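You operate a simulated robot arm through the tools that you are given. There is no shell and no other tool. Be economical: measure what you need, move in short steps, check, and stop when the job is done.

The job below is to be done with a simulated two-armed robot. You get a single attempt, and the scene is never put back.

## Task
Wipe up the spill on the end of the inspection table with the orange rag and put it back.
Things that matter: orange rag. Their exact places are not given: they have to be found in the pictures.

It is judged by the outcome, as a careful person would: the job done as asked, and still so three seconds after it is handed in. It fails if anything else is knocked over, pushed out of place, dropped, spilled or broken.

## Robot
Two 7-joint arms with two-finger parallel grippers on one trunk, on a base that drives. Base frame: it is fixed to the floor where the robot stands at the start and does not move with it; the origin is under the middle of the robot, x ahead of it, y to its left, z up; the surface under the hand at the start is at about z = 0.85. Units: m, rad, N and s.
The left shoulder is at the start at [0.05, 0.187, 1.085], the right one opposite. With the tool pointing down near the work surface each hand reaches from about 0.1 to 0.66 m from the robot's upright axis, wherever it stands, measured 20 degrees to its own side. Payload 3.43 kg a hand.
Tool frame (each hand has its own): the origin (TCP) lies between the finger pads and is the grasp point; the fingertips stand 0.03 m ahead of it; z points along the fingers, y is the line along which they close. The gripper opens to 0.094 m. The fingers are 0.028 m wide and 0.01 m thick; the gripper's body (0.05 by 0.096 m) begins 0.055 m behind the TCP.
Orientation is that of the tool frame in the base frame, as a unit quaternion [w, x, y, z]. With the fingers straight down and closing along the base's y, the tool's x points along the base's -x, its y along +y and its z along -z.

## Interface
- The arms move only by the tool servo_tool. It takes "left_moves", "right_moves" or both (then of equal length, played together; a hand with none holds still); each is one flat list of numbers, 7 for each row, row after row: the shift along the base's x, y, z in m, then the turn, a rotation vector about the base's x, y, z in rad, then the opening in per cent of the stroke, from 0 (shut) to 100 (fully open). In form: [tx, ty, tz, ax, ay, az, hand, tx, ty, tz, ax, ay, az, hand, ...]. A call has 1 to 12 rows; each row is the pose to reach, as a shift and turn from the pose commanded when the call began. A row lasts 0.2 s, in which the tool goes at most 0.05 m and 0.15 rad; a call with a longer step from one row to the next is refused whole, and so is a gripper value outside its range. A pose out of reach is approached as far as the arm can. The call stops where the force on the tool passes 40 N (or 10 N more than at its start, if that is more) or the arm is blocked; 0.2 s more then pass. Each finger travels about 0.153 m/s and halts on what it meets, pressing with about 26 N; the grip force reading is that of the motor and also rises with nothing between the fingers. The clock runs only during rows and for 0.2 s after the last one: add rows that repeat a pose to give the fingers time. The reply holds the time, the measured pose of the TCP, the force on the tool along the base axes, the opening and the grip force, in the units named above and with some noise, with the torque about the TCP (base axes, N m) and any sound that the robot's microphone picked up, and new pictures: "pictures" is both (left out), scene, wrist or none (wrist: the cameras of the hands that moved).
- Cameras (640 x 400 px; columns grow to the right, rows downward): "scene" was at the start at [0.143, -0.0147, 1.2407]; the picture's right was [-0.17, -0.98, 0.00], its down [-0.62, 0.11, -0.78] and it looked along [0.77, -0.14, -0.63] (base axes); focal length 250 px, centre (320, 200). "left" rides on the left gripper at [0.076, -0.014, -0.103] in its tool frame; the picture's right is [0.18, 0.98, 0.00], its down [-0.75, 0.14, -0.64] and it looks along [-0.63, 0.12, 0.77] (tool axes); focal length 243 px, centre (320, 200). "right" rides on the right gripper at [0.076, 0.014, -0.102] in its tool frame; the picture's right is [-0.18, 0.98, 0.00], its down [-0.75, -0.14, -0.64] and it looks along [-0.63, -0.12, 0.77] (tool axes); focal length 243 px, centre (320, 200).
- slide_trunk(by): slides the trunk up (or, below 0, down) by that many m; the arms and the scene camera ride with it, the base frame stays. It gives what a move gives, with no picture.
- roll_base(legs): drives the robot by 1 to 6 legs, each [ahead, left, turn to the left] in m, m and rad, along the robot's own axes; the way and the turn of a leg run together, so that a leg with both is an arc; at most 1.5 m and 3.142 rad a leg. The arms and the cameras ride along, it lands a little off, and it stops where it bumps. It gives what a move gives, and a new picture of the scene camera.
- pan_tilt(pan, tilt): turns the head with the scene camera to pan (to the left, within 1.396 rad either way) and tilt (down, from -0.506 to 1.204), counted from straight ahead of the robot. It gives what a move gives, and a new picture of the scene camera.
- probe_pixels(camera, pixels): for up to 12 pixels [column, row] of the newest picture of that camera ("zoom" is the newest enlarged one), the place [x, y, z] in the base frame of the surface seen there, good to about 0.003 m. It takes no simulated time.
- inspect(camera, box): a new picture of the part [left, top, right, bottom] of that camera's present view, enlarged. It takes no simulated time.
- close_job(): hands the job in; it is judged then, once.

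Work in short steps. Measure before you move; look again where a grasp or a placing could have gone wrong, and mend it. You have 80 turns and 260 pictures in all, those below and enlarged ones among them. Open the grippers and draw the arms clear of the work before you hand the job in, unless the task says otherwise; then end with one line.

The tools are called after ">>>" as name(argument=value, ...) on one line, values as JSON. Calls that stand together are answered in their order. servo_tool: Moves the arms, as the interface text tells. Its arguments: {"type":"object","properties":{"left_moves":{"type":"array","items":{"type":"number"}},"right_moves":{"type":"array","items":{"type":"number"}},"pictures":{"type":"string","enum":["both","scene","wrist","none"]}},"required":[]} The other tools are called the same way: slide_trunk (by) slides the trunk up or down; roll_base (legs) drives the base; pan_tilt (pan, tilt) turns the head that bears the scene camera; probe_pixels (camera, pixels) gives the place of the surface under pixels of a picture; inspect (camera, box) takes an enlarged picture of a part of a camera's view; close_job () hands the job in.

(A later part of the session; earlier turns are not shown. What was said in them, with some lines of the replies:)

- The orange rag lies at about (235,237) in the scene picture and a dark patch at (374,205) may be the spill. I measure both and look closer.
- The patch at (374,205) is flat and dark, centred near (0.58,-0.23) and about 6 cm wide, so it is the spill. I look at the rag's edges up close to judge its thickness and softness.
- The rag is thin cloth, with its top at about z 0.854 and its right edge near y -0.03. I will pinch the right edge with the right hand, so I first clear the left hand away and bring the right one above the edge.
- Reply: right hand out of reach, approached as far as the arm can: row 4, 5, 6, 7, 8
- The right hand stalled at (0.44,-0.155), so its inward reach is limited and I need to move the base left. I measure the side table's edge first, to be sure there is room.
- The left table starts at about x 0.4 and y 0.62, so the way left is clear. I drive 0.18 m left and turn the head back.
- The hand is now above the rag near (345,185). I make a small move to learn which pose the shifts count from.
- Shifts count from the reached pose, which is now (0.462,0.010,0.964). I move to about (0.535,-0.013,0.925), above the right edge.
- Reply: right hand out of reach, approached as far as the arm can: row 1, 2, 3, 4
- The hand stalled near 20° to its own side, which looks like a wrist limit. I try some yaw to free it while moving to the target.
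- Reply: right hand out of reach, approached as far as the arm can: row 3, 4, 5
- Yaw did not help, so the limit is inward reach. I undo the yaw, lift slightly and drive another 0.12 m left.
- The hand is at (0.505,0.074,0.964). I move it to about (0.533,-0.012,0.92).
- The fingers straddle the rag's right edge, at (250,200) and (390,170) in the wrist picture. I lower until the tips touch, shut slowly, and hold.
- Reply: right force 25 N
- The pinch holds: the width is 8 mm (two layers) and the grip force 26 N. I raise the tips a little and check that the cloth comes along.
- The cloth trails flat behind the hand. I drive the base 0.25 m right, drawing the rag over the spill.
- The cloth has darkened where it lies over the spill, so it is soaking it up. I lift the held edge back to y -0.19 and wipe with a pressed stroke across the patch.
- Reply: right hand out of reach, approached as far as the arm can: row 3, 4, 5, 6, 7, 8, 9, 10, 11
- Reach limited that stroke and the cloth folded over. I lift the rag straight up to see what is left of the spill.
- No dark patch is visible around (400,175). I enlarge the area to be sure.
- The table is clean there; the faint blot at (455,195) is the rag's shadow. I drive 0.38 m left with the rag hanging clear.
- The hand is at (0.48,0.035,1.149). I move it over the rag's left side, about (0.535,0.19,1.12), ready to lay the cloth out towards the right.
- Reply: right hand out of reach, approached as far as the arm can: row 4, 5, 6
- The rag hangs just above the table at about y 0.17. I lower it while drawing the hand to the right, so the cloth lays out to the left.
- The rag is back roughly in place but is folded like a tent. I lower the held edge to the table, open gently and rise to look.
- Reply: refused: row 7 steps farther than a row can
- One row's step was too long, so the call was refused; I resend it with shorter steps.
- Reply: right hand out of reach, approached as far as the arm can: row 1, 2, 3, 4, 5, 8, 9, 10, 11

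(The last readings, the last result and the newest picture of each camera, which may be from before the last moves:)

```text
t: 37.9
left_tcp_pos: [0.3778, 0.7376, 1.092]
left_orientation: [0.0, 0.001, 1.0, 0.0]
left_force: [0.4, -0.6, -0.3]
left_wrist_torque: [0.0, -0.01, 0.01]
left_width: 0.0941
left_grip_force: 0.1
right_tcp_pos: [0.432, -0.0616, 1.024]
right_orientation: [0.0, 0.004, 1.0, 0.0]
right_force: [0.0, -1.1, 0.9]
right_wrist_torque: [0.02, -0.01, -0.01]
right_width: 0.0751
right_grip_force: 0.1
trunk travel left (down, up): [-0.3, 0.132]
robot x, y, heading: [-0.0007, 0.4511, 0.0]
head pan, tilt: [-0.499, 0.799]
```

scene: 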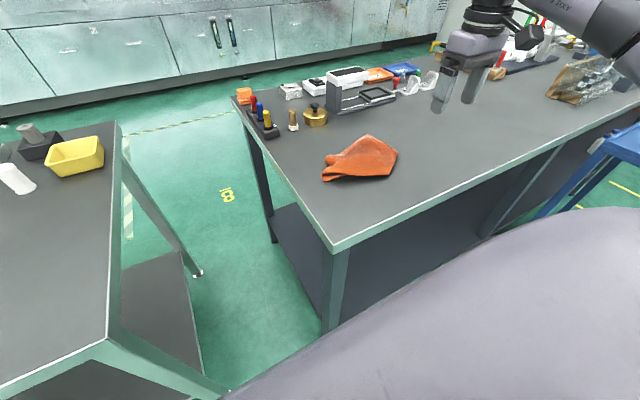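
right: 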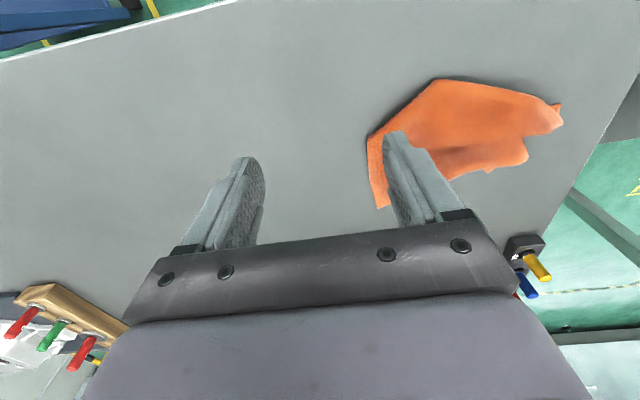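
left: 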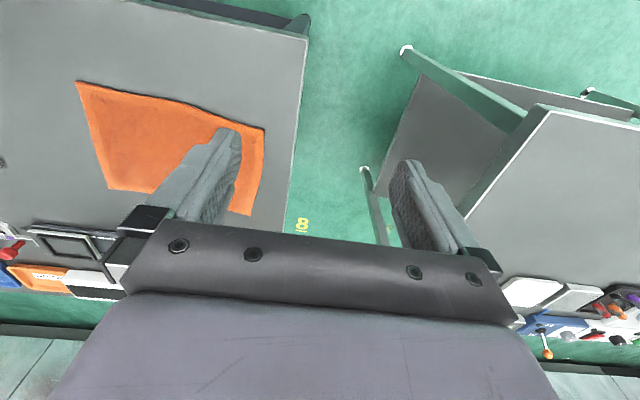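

The rag lies back within its first outline, but folded. I enlarge it and measure how far it lies from its first place.

>>> inspect(camera="scene", box=[290, 110, 430, 197])

>>> inspect(camera="right", box=[340, 50, 600, 212])

>>> probe_pixels(camera="right", pixels=[[430, 85], [372, 140], [380, 200], [555, 108], [558, 125], [520, 160], [490, 170], [480, 110], [520, 140], [430, 130]])

```text
4.57 times, centred on (360, 154) of scene
```

zoom: 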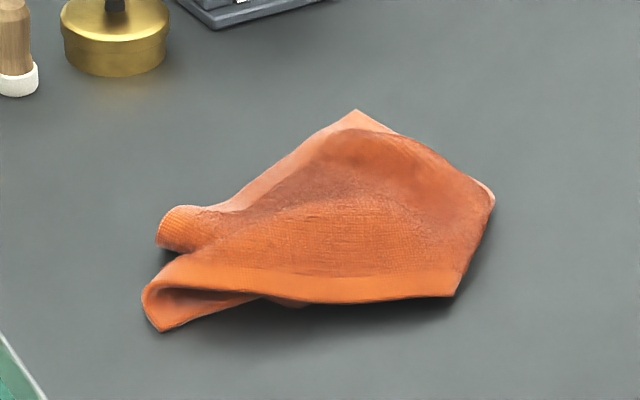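

```text
2.46 times, centred on (470, 131) of right
```

zoom: 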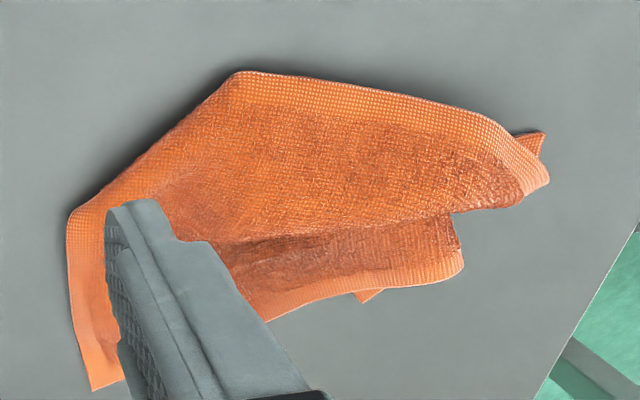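

```text
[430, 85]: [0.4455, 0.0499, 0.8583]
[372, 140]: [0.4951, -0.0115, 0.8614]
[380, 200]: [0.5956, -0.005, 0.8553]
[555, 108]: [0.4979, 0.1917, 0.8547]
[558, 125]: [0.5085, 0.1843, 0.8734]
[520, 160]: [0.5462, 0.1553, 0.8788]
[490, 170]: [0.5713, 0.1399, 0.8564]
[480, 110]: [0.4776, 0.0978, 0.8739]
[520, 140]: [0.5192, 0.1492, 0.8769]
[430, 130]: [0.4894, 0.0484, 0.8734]
```

The rag's centre is near (0.51,0.09), close to its first place, but its left corners are tucked under. I want it flatter, so I bring the right hand over the left end for a closer look.

>>> servo_tool(right_moves=[0.01, 0.045, 0, 0, 0, 0, 80, 0.02, 0.09, 0, 0, 0, 0, 80, 0.03, 0.135, -0.01, 0, 0, 0, 80, 0.035, 0.18, -0.02, 0, 0, 0, 80, 0.04, 0.22, -0.03, 0, 0, 0, 80, 0.045, 0.24, -0.04, 0, 0, 0, 80, 0.045, 0.24, -0.04, 0, 0, 0, 80])

>>> inspect(camera="right", box=[160, 0, 480, 200])

```text
t: 39.5
left_tcp_pos: [0.3796, 0.7372, 1.0917]
left_orientation: [0.001, 0.001, 1.0, 0.0]
left_force: [-0.6, 0.2, 0.9]
left_wrist_torque: [-0.05, 0.01, 0.0]
left_width: 0.094
left_grip_force: 0.1
right_tcp_pos: [0.4775, 0.1767, 0.9874]
right_orientation: [0.001, 0.002, 1.0, 0.001]
right_force: [0.0, 0.5, 0.3]
right_wrist_torque: [0.0, 0.03, -0.01]
right_width: 0.075
right_grip_force: 0.0
trunk travel left (down, up): [-0.3, 0.132]
robot x, y, heading: [0.0015, 0.4473, -0.001]
head pan, tilt: [-0.499, 0.799]
```

scene: 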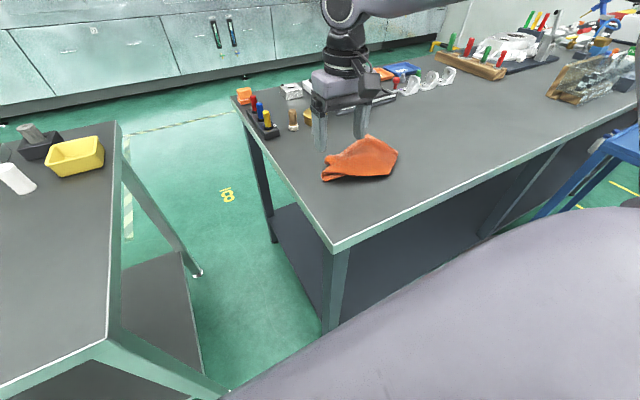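
right: 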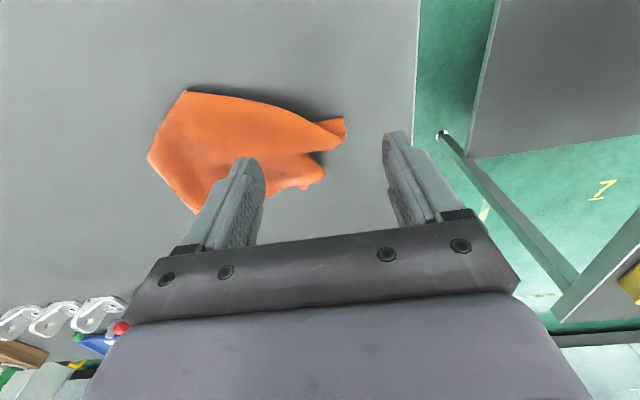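

```text
2.00 times, centred on (320, 100) of right
```

zoom: 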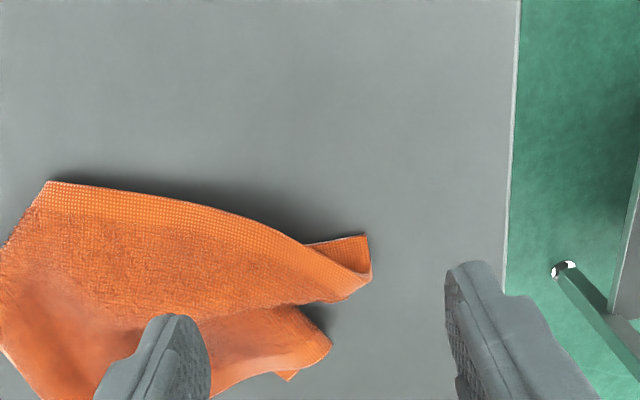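

The near-left corner peeks out at (344,122) in the wrist picture. I measure it and its surroundings.

>>> probe_pixels(camera="right", pixels=[[342, 121], [335, 123], [344, 133], [325, 122], [318, 128], [325, 175], [304, 188], [188, 93], [150, 157], [300, 145]])

```text
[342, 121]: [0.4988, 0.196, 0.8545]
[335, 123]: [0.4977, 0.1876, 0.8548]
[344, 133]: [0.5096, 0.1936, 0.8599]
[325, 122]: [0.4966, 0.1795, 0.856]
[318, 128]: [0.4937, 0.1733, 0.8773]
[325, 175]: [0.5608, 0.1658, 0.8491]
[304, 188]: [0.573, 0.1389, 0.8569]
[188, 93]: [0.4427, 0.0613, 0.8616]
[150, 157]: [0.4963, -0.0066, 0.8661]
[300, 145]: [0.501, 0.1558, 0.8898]
```

The corner tip is at about (0.498,0.196), pointing near-left. I turn the hand -45° so that the fingers close across it and come down above it.

>>> servo_tool(right_moves=[0, 0, 0, 0, 0, -0.131, 60, 0, 0, 0, 0, 0, -0.262, 60, 0, 0, 0, 0, 0, -0.393, 60, 0.01, 0.01, -0.01, 0, 0, -0.524, 60, 0.02, 0.02, -0.03, 0, 0, -0.655, 60, 0.02, 0.02, -0.05, 0, 0, -0.785, 60, 0.02, 0.02, -0.06, 0, 0, -0.785, 60, 0.02, 0.02, -0.06, 0, 0, -0.785, 60], pictures="wrist")

```text
t: 41.3
left_tcp_pos: [0.379, 0.7381, 1.0929]
left_orientation: [0.0, 0.002, 1.0, 0.0]
left_force: [0.1, -0.4, 0.3]
left_wrist_torque: [-0.02, 0.0, 0.0]
left_width: 0.094
left_grip_force: 0.0
right_tcp_pos: [0.4964, 0.1969, 0.9283]
right_orientation: [0.001, 0.384, 0.923, 0.001]
right_force: [-0.4, -0.2, 0.2]
right_wrist_torque: [0.01, 0.03, -0.02]
right_width: 0.0566
right_grip_force: 0.0
trunk travel left (down, up): [-0.3, 0.132]
robot x, y, heading: [0.0033, 0.4497, -0.007]
head pan, tilt: [-0.499, 0.799]
```

right: 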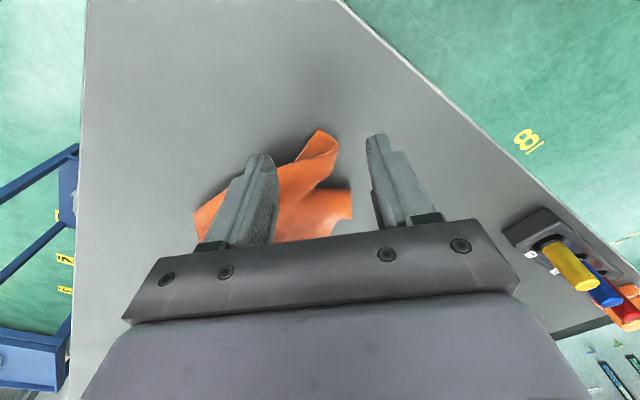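

The corner lies between the fingers. I lower to the table and close.

>>> servo_tool(right_moves=[0, 0, -0.025, 0, 0, 0, 60, 0, 0, -0.04, 0, 0, 0, 60, 0, 0, -0.046, 0, 0, 0, 45, 0, 0, -0.047, 0, 0, 0, 25, 0, 0, -0.047, 0, 0, 0, 5, 0, 0, -0.047, 0, 0, 0, 0, 0, 0, -0.047, 0, 0, 0, 0], pictures="wrist")

```text
t: 42.9
left_tcp_pos: [0.3786, 0.7376, 1.0912]
left_orientation: [0.0, 0.001, 1.0, 0.0]
left_force: [0.0, 0.1, -0.4]
left_wrist_torque: [-0.01, -0.02, 0.01]
left_width: 0.0941
left_grip_force: 0.1
right_tcp_pos: [0.4967, 0.1964, 0.8806]
right_orientation: [0.001, 0.384, 0.923, 0.0]
right_force: [0.1, 0.6, 0.5]
right_wrist_torque: [0.01, 0.02, -0.02]
right_width: 0.0036
right_grip_force: 25.9
trunk travel left (down, up): [-0.3, 0.132]
robot x, y, heading: [-0.0011, 0.4508, -0.001]
head pan, tilt: [-0.499, 0.799]
```

right: 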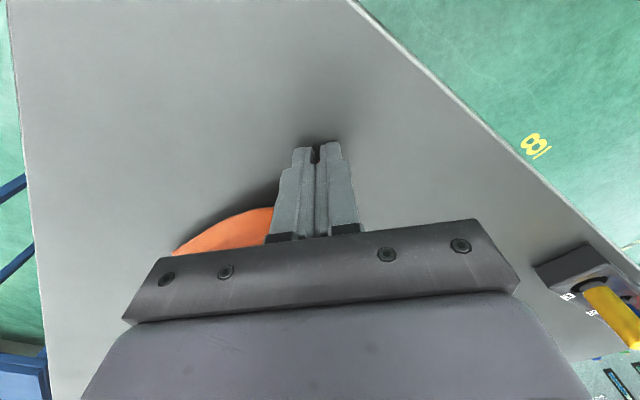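

The width is 3.6 mm, a single layer, so the corner is held. I pull it out towards its first place near (0.46,0.22).

>>> servo_tool(right_moves=[-0.01, 0.005, 0.008, 0, 0, 0, 0, -0.03, 0.012, 0.012, 0, 0, 0, 0, -0.045, 0.02, 0.01, 0, 0, 0, 0, -0.045, 0.02, 0.003, 0, 0, 0, 0, -0.045, 0.02, 0.003, 0, 0, 0, 0])

>>> inspect(camera="scene", box=[270, 100, 430, 200])

```text
t: 44.1
left_tcp_pos: [0.3797, 0.7372, 1.0919]
left_orientation: [0.001, 0.002, 1.0, 0.0]
left_force: [-1.5, 0.0, -0.1]
left_wrist_torque: [-0.01, 0.01, -0.01]
left_width: 0.094
left_grip_force: 0.0
right_tcp_pos: [0.4497, 0.2174, 0.8825]
right_orientation: [0.0, 0.384, 0.923, 0.001]
right_force: [0.0, -0.2, -0.1]
right_wrist_torque: [0.0, -0.01, -0.01]
right_width: 0.0038
right_grip_force: 26.1
trunk travel left (down, up): [-0.3, 0.132]
robot x, y, heading: [0.0001, 0.4496, -0.001]
head pan, tilt: [-0.499, 0.799]
```

scene: 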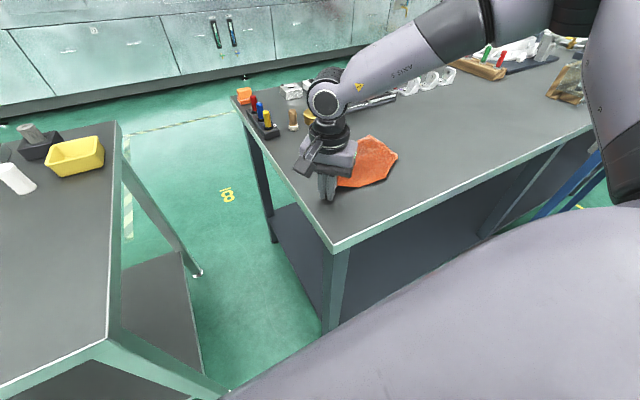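
right: 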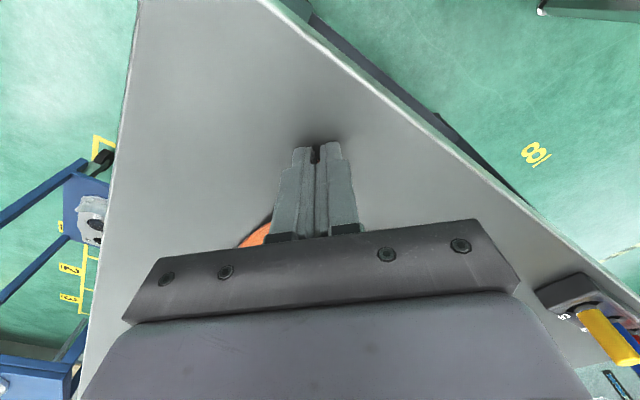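

```text
4.00 times, centred on (350, 150) of scene
```

zoom: 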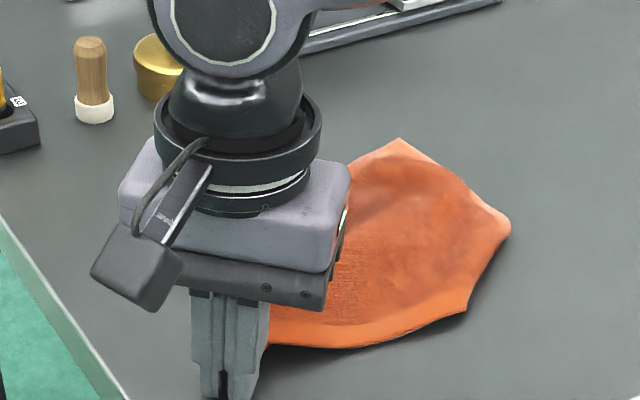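

It appears to have come along. I press down slightly, open, and rise to look.

>>> servo_tool(right_moves=[0, 0, -0.001, 0, 0, 0, 15, 0, 0, -0.001, 0, 0, 0, 40, 0, 0, 0.02, 0, 0, 0, 60, 0, 0, 0.06, 0, 0, 0, 60, 0, -0.03, 0.1, 0, 0, 0, 60, 0.0, -0.06, 0.13, 0, 0, 0, 60, 0.0, -0.1, 0.15, 0, 0, 0, 60, 0.0, -0.14, 0.16, 0, 0, 0, 60, 0, -0.14, 0.16, 0, 0, 0, 60])

>>> inspect(camera="scene", box=[270, 100, 430, 200])

```text
t: 46.1
left_tcp_pos: [0.3798, 0.7385, 1.091]
left_orientation: [0.0, 0.002, 1.0, 0.0]
left_force: [-0.2, 0.3, 0.6]
left_wrist_torque: [-0.01, 0.02, 0.0]
left_width: 0.094
left_grip_force: 0.1
right_tcp_pos: [0.4538, 0.0788, 1.0415]
right_orientation: [-0.001, 0.384, 0.923, 0.0]
right_force: [0.4, 0.3, 0.1]
right_wrist_torque: [0.0, 0.01, 0.02]
right_width: 0.0562
right_grip_force: 0.0
trunk travel left (down, up): [-0.3, 0.132]
robot x, y, heading: [0.0007, 0.4529, -0.004]
head pan, tilt: [-0.499, 0.799]
```

scene: 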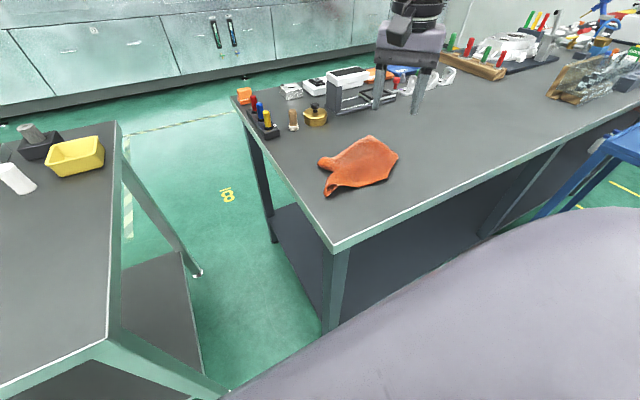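
right: 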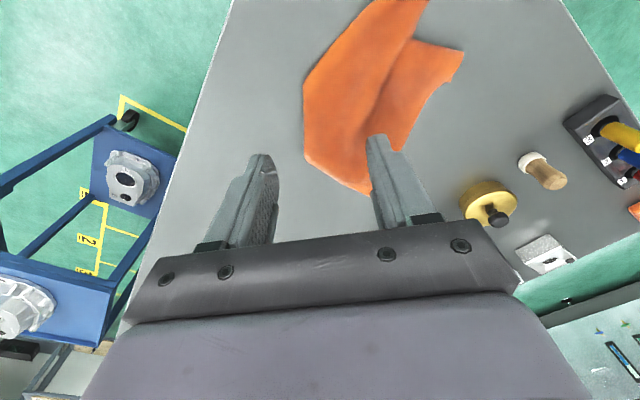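

```text
4.00 times, centred on (350, 150) of scene
```

zoom: 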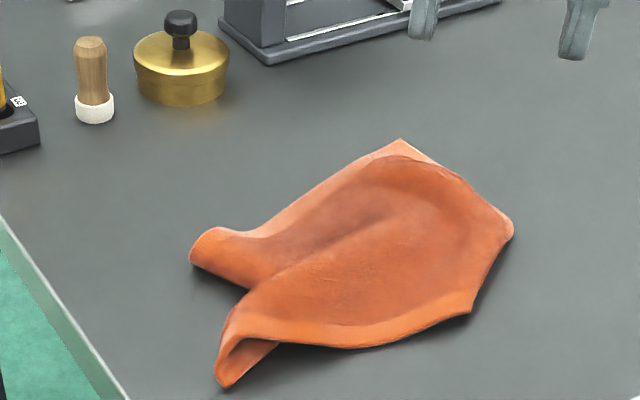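

The near-left corner now lies nearly where it was. I measure the far-left flap at about (320,162) and the tool rack behind, to see whether pulling that flap is worthwhile.

>>> probe_pixels(camera="zoom", pixels=[[205, 235], [200, 262], [250, 275], [225, 380], [400, 142], [508, 232], [468, 312], [245, 330], [320, 200], [95, 120], [140, 90], [340, 250]])

>>> inspect(camera="right", box=[280, 0, 600, 200])

```text
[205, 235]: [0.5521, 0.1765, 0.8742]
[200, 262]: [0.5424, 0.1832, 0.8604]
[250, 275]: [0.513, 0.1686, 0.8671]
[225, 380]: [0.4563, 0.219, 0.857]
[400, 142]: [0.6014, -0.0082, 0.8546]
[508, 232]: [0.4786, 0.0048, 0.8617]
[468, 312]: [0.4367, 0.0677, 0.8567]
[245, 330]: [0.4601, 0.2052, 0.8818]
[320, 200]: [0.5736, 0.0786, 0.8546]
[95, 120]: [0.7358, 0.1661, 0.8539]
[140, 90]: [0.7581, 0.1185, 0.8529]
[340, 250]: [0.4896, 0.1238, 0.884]
```

```text
2.00 times, centred on (440, 100) of right
```

zoom: 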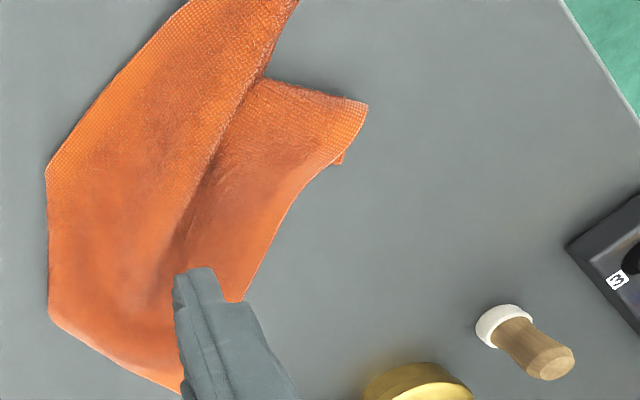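

The far-left flap ends near (0.55,0.18), and the rack and pot stand beyond x 0.73, so there is room. I drive 0.06 m left for reach, then bring the hand above that flap.

>>> roll_base(legs=[[0, 0.06, 0]])

>>> servo_tool(right_moves=[0.03, 0.01, -0.03, 0, 0, 0, 60, 0.06, 0.02, -0.05, 0, 0, 0, 60, 0.085, 0.03, -0.07, 0, 0, 0, 60, 0.1, 0.043, -0.1, 0, 0, 0, 60, 0.1, 0.043, -0.11, 0, 0, 0, 60, 0.1, 0.043, -0.11, 0, 0, 0, 60])

```text
t: 47.3
left_tcp_pos: [0.3796, 0.7972, 1.0923]
left_orientation: [0.0, 0.002, 1.0, 0.0]
left_force: [0.3, -0.3, 0.0]
left_wrist_torque: [-0.04, 0.01, -0.02]
left_width: 0.094
left_grip_force: 0.1
right_tcp_pos: [0.4533, 0.1383, 1.0415]
right_orientation: [0.0, 0.385, 0.923, 0.0]
right_force: [0.6, 0.7, -0.1]
right_wrist_torque: [-0.03, 0.03, 0.03]
right_width: 0.0563
right_grip_force: 0.1
trunk travel left (down, up): [-0.3, 0.132]
robot x, y, heading: [0.0012, 0.5107, -0.005]
head pan, tilt: [-0.499, 0.799]
```

scene: 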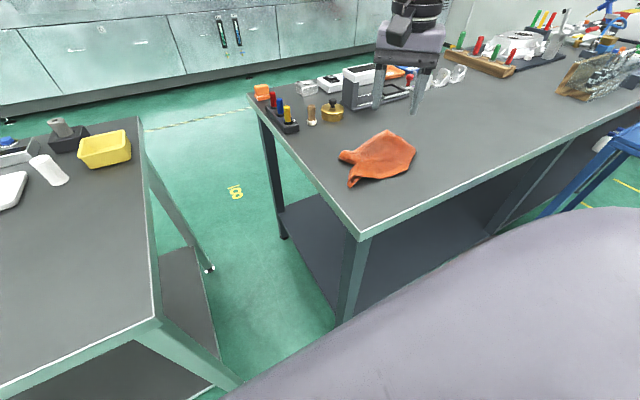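

```text
t: 48.7
left_tcp_pos: [0.3797, 0.7975, 1.0919]
left_orientation: [0.001, 0.002, 1.0, 0.0]
left_force: [-0.4, -0.1, -0.1]
left_wrist_torque: [0.01, 0.03, -0.03]
left_width: 0.0942
left_grip_force: 0.1
right_tcp_pos: [0.555, 0.1815, 0.9305]
right_orientation: [0.001, 0.384, 0.923, 0.001]
right_force: [0.3, 1.0, 0.3]
right_wrist_torque: [0.0, -0.01, 0.0]
right_width: 0.0563
right_grip_force: 0.2
trunk travel left (down, up): [-0.3, 0.132]
robot x, y, heading: [0.0026, 0.5124, -0.001]
head pan, tilt: [-0.499, 0.799]
```

scene: 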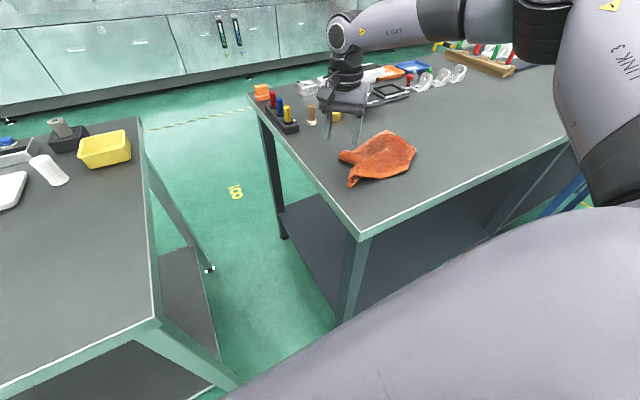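
right: 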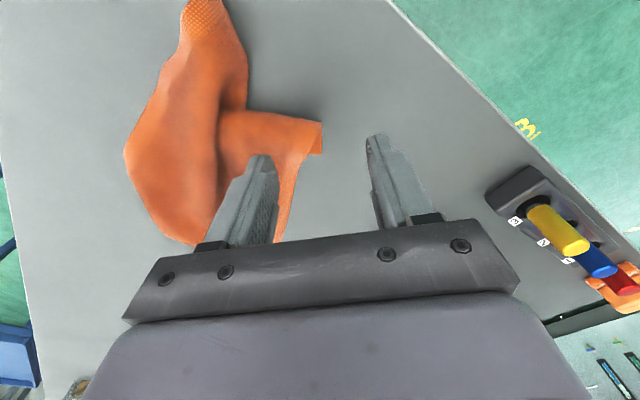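

The flap end at (320,135) sits between the fingers. I lower, close and pull it towards the far-left.

>>> servo_tool(right_moves=[0, 0, -0.025, 0, 0, 0, 60, 0, 0, -0.042, 0, 0, 0, 60, 0, 0, -0.047, 0, 0, 0, 45, 0, 0, -0.047, 0, 0, 0, 25, 0, 0, -0.047, 0, 0, 0, 5, 0, 0, -0.047, 0, 0, 0, 0, 0, 0, -0.047, 0, 0, 0, 0, 0.01, 0.005, -0.04, 0, 0, 0, 0, 0.025, 0.01, -0.04, 0, 0, 0, 0, 0.04, 0.018, -0.04, 0, 0, 0, 0, 0.04, 0.018, -0.045, 0, 0, 0, 0])

>>> inspect(camera="scene", box=[290, 100, 450, 200])

```text
t: 51.1
left_tcp_pos: [0.3798, 0.7972, 1.0905]
left_orientation: [0.0, 0.001, 1.0, 0.0]
left_force: [-0.3, 0.2, -0.9]
left_wrist_torque: [0.02, 0.01, -0.02]
left_width: 0.0942
left_grip_force: 0.1
right_tcp_pos: [0.5551, 0.1864, 0.9008]
right_orientation: [0.001, 0.385, 0.923, 0.001]
right_force: [1.0, 0.0, 0.3]
right_wrist_torque: [-0.03, -0.01, 0.01]
right_width: 0.005
right_grip_force: 26.0
right hand out of reach, approached as far as the arm can: row 8, 9, 10, 11
trunk travel left (down, up): [-0.3, 0.132]
robot x, y, heading: [0.0006, 0.5071, -0.008]
head pan, tilt: [-0.499, 0.799]
```

scene: 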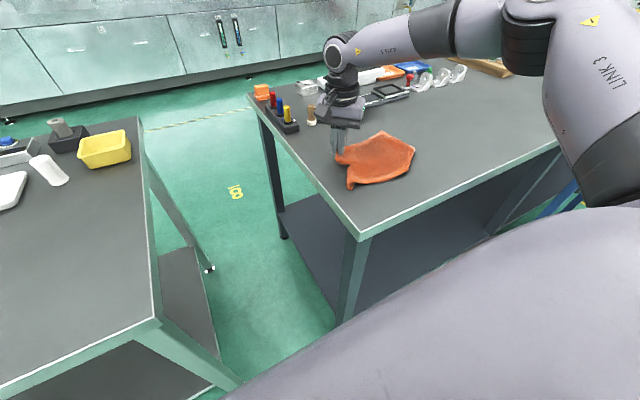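
right: 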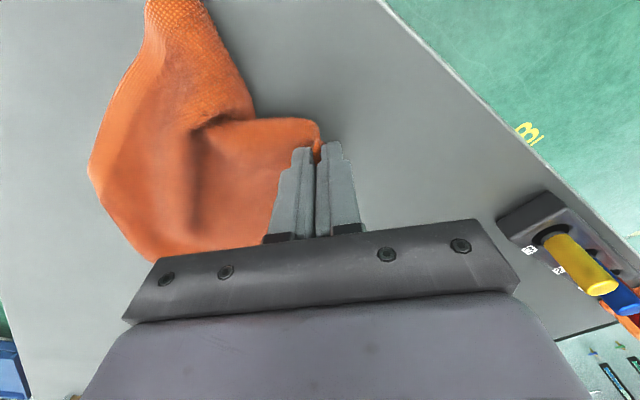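

```text
4.00 times, centred on (370, 150) of scene
```

zoom: 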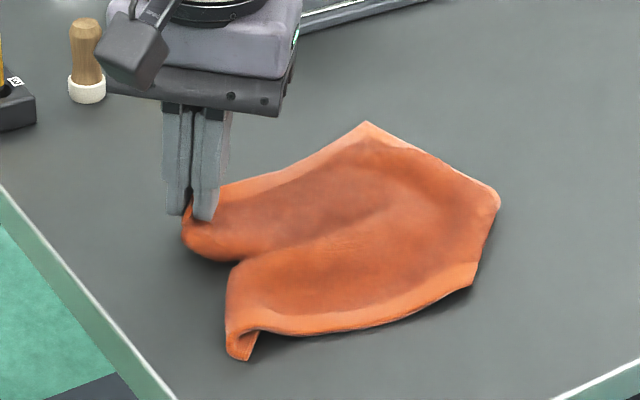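

The flap is held but the arm cannot extend farther. I nudge the base ahead 0.035 m and left 0.015 m to pull the flap out.

>>> roll_base(legs=[[0.035, 0.015, 0]])

>>> inspect(camera="scene", box=[290, 100, 450, 200])

```text
t: 52.0
left_tcp_pos: [0.4148, 0.8129, 1.0904]
left_orientation: [0.0, 0.001, 1.0, 0.001]
left_force: [0.0, 0.3, 0.4]
left_wrist_torque: [-0.04, -0.02, 0.0]
left_width: 0.0942
left_grip_force: 0.0
right_tcp_pos: [0.5896, 0.2023, 0.8999]
right_orientation: [0.0, 0.385, 0.923, 0.001]
right_force: [1.0, 1.1, -0.6]
right_wrist_torque: [0.0, 0.01, 0.0]
right_width: 0.005
right_grip_force: 26.0
trunk travel left (down, up): [-0.3, 0.132]
robot x, y, heading: [0.0375, 0.5287, 0.0]
head pan, tilt: [-0.499, 0.799]
```

scene: 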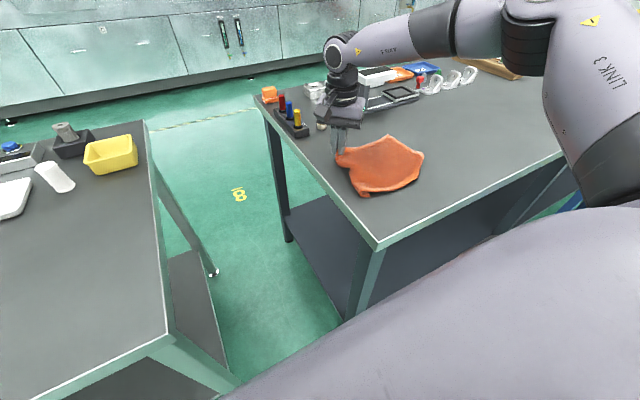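

```text
4.00 times, centred on (370, 150) of scene
```

zoom: 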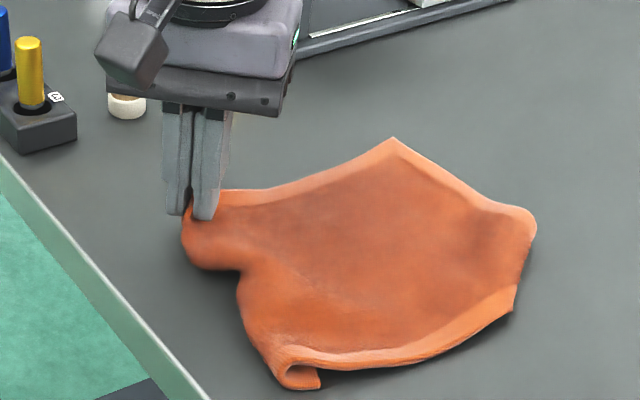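

That spread it out well. I lower it gently, open, and draw the hand up and away.

>>> servo_tool(right_moves=[0, 0, -0.012, 0, 0, 0, 0, 0, 0, -0.012, 0, 0, 0, 15, 0, 0, -0.012, 0, 0, 0, 35, 0, 0, 0.01, 0, 0, 0, 60, -0.01, -0.01, 0.05, 0, 0, 0, 60, -0.03, -0.03, 0.09, 0, 0, 0, 60, -0.05, -0.06, 0.12, 0, 0, 0, 60, -0.07, -0.1, 0.14, 0, 0, 0, 60, -0.09, -0.14, 0.15, 0, 0, 0, 60, -0.11, -0.18, 0.15, 0, 0, 0, 60, -0.11, -0.18, 0.15, 0, 0, 0, 60])

>>> inspect(camera="scene", box=[290, 100, 450, 200])

```text
t: 54.4
left_tcp_pos: [0.4131, 0.8113, 1.0913]
left_orientation: [0.0, 0.001, 1.0, 0.0]
left_force: [0.7, 0.1, 0.7]
left_wrist_torque: [-0.02, -0.04, 0.0]
left_width: 0.094
left_grip_force: 0.1
right_tcp_pos: [0.4774, 0.0239, 1.0518]
right_orientation: [0.002, 0.384, 0.923, 0.0]
right_force: [-0.1, 0.8, 0.0]
right_wrist_torque: [0.0, -0.04, 0.0]
right_width: 0.0562
right_grip_force: 0.1
right hand out of reach, approached as far as the arm can: row 1, 2, 3
trunk travel left (down, up): [-0.3, 0.132]
robot x, y, heading: [0.0402, 0.5257, -0.006]
head pan, tilt: [-0.499, 0.799]
```

scene: 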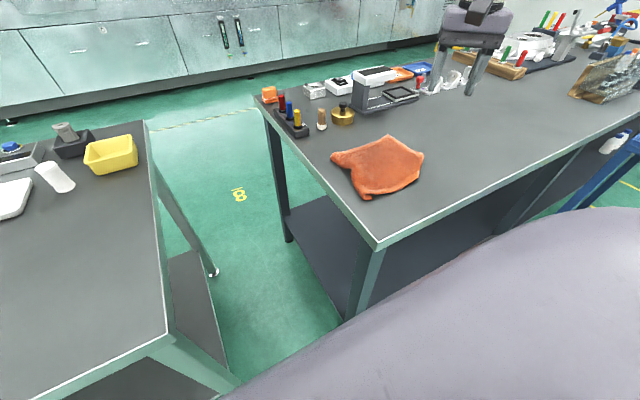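
right: 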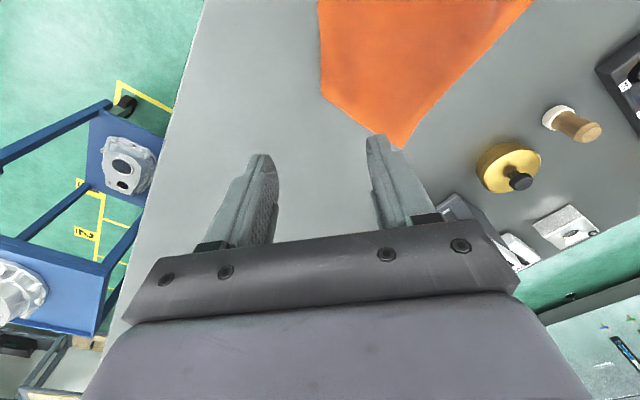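

```text
4.00 times, centred on (370, 150) of scene
```

zoom: 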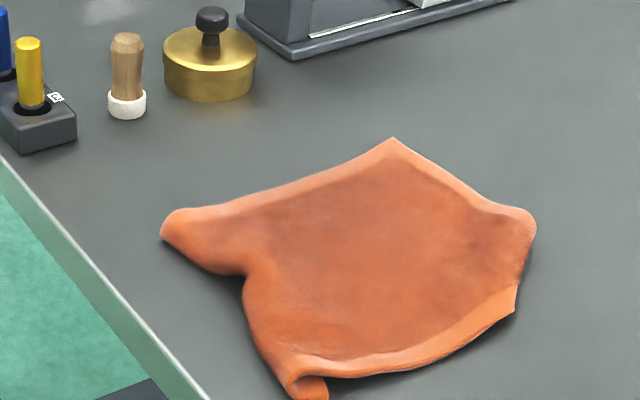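

The rag now lies almost flat in its place. I measure its corners, then turn the head to recheck the spill spot.

>>> probe_pixels(camera="zoom", pixels=[[170, 230], [393, 145], [530, 225], [515, 305], [310, 390], [340, 260]])

>>> servo_tool(right_moves=[-0.03, -0.03, 0.02, 0, 0, 0, 100, -0.06, -0.06, 0.04, 0, 0, 0, 100, -0.09, -0.09, 0.06, 0, 0, 0, 100, -0.11, -0.13, 0.06, 0, 0, 0, 100, -0.11, -0.13, 0.06, 0, 0, 0, 100], pictures="none")

>>> pan_tilt(pan=-0.75, tilt=0.6)

>>> inspect(camera="scene", box=[160, 60, 480, 260])

```text
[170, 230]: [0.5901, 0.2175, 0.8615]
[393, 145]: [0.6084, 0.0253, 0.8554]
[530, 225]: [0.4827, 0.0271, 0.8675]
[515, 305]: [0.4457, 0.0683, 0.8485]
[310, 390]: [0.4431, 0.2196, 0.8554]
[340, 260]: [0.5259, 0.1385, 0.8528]
```

```text
t: 55.5
left_tcp_pos: [0.4131, 0.8124, 1.0916]
left_orientation: [0.001, 0.001, 1.0, 0.0]
left_force: [0.1, -0.3, -0.7]
left_wrist_torque: [0.01, 0.02, -0.04]
left_width: 0.0941
left_grip_force: 0.0
right_tcp_pos: [0.3656, -0.11, 1.1138]
right_orientation: [0.001, 0.384, 0.923, 0.001]
right_force: [0.1, -0.1, -0.4]
right_wrist_torque: [0.04, 0.02, 0.02]
right_width: 0.094
right_grip_force: 0.1
trunk travel left (down, up): [-0.3, 0.132]
robot x, y, heading: [0.0369, 0.5256, -0.006]
head pan, tilt: [-0.499, 0.799]
```

```text
t: 56.3
left_tcp_pos: [0.4138, 0.8138, 1.0921]
left_orientation: [-0.001, 0.003, 1.0, 0.0]
left_force: [1.1, 0.0, -0.1]
left_wrist_torque: [0.01, -0.02, -0.02]
left_width: 0.0942
left_grip_force: 0.0
right_tcp_pos: [0.3657, -0.1083, 1.1126]
right_orientation: [0.001, 0.384, 0.923, 0.0]
right_force: [0.6, -0.8, -0.4]
right_wrist_torque: [0.0, -0.02, 0.01]
right_width: 0.0941
right_grip_force: 0.1
trunk travel left (down, up): [-0.3, 0.132]
robot x, y, heading: [0.0365, 0.5249, -0.004]
head pan, tilt: [-0.75, 0.6]
```

scene: 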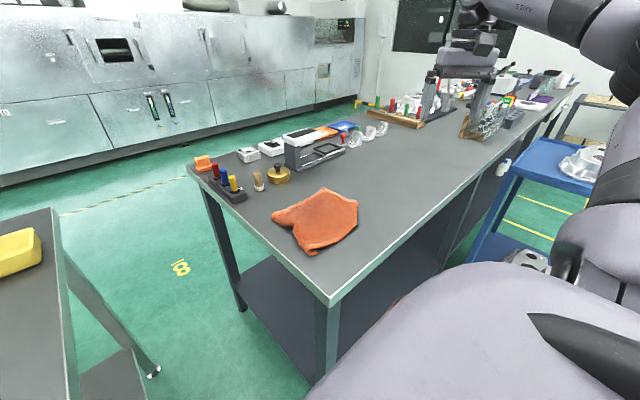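

```text
2.00 times, centred on (320, 160) of scene
```

zoom: 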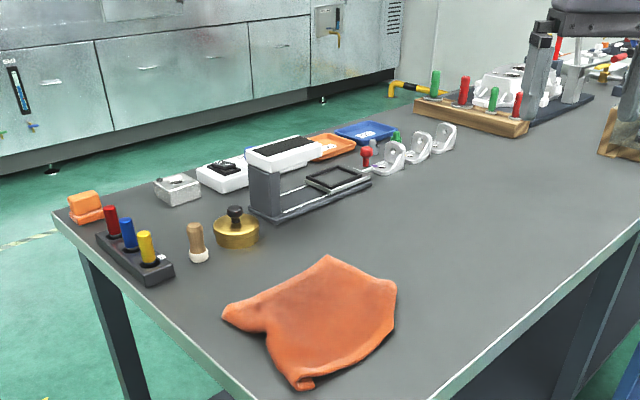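

The spill spot is clean and nothing else has moved. The rag lies nearly flat within about 3 cm of its first place, with both hands open and clear, so I hand the job in.

>>> close_job()

```text
The job is handed in.
```

I wiped up the spill with the orange rag and laid the rag back nearly flat, about 3 cm from where it started with its left edge still a little curled; nothing else was disturbed.
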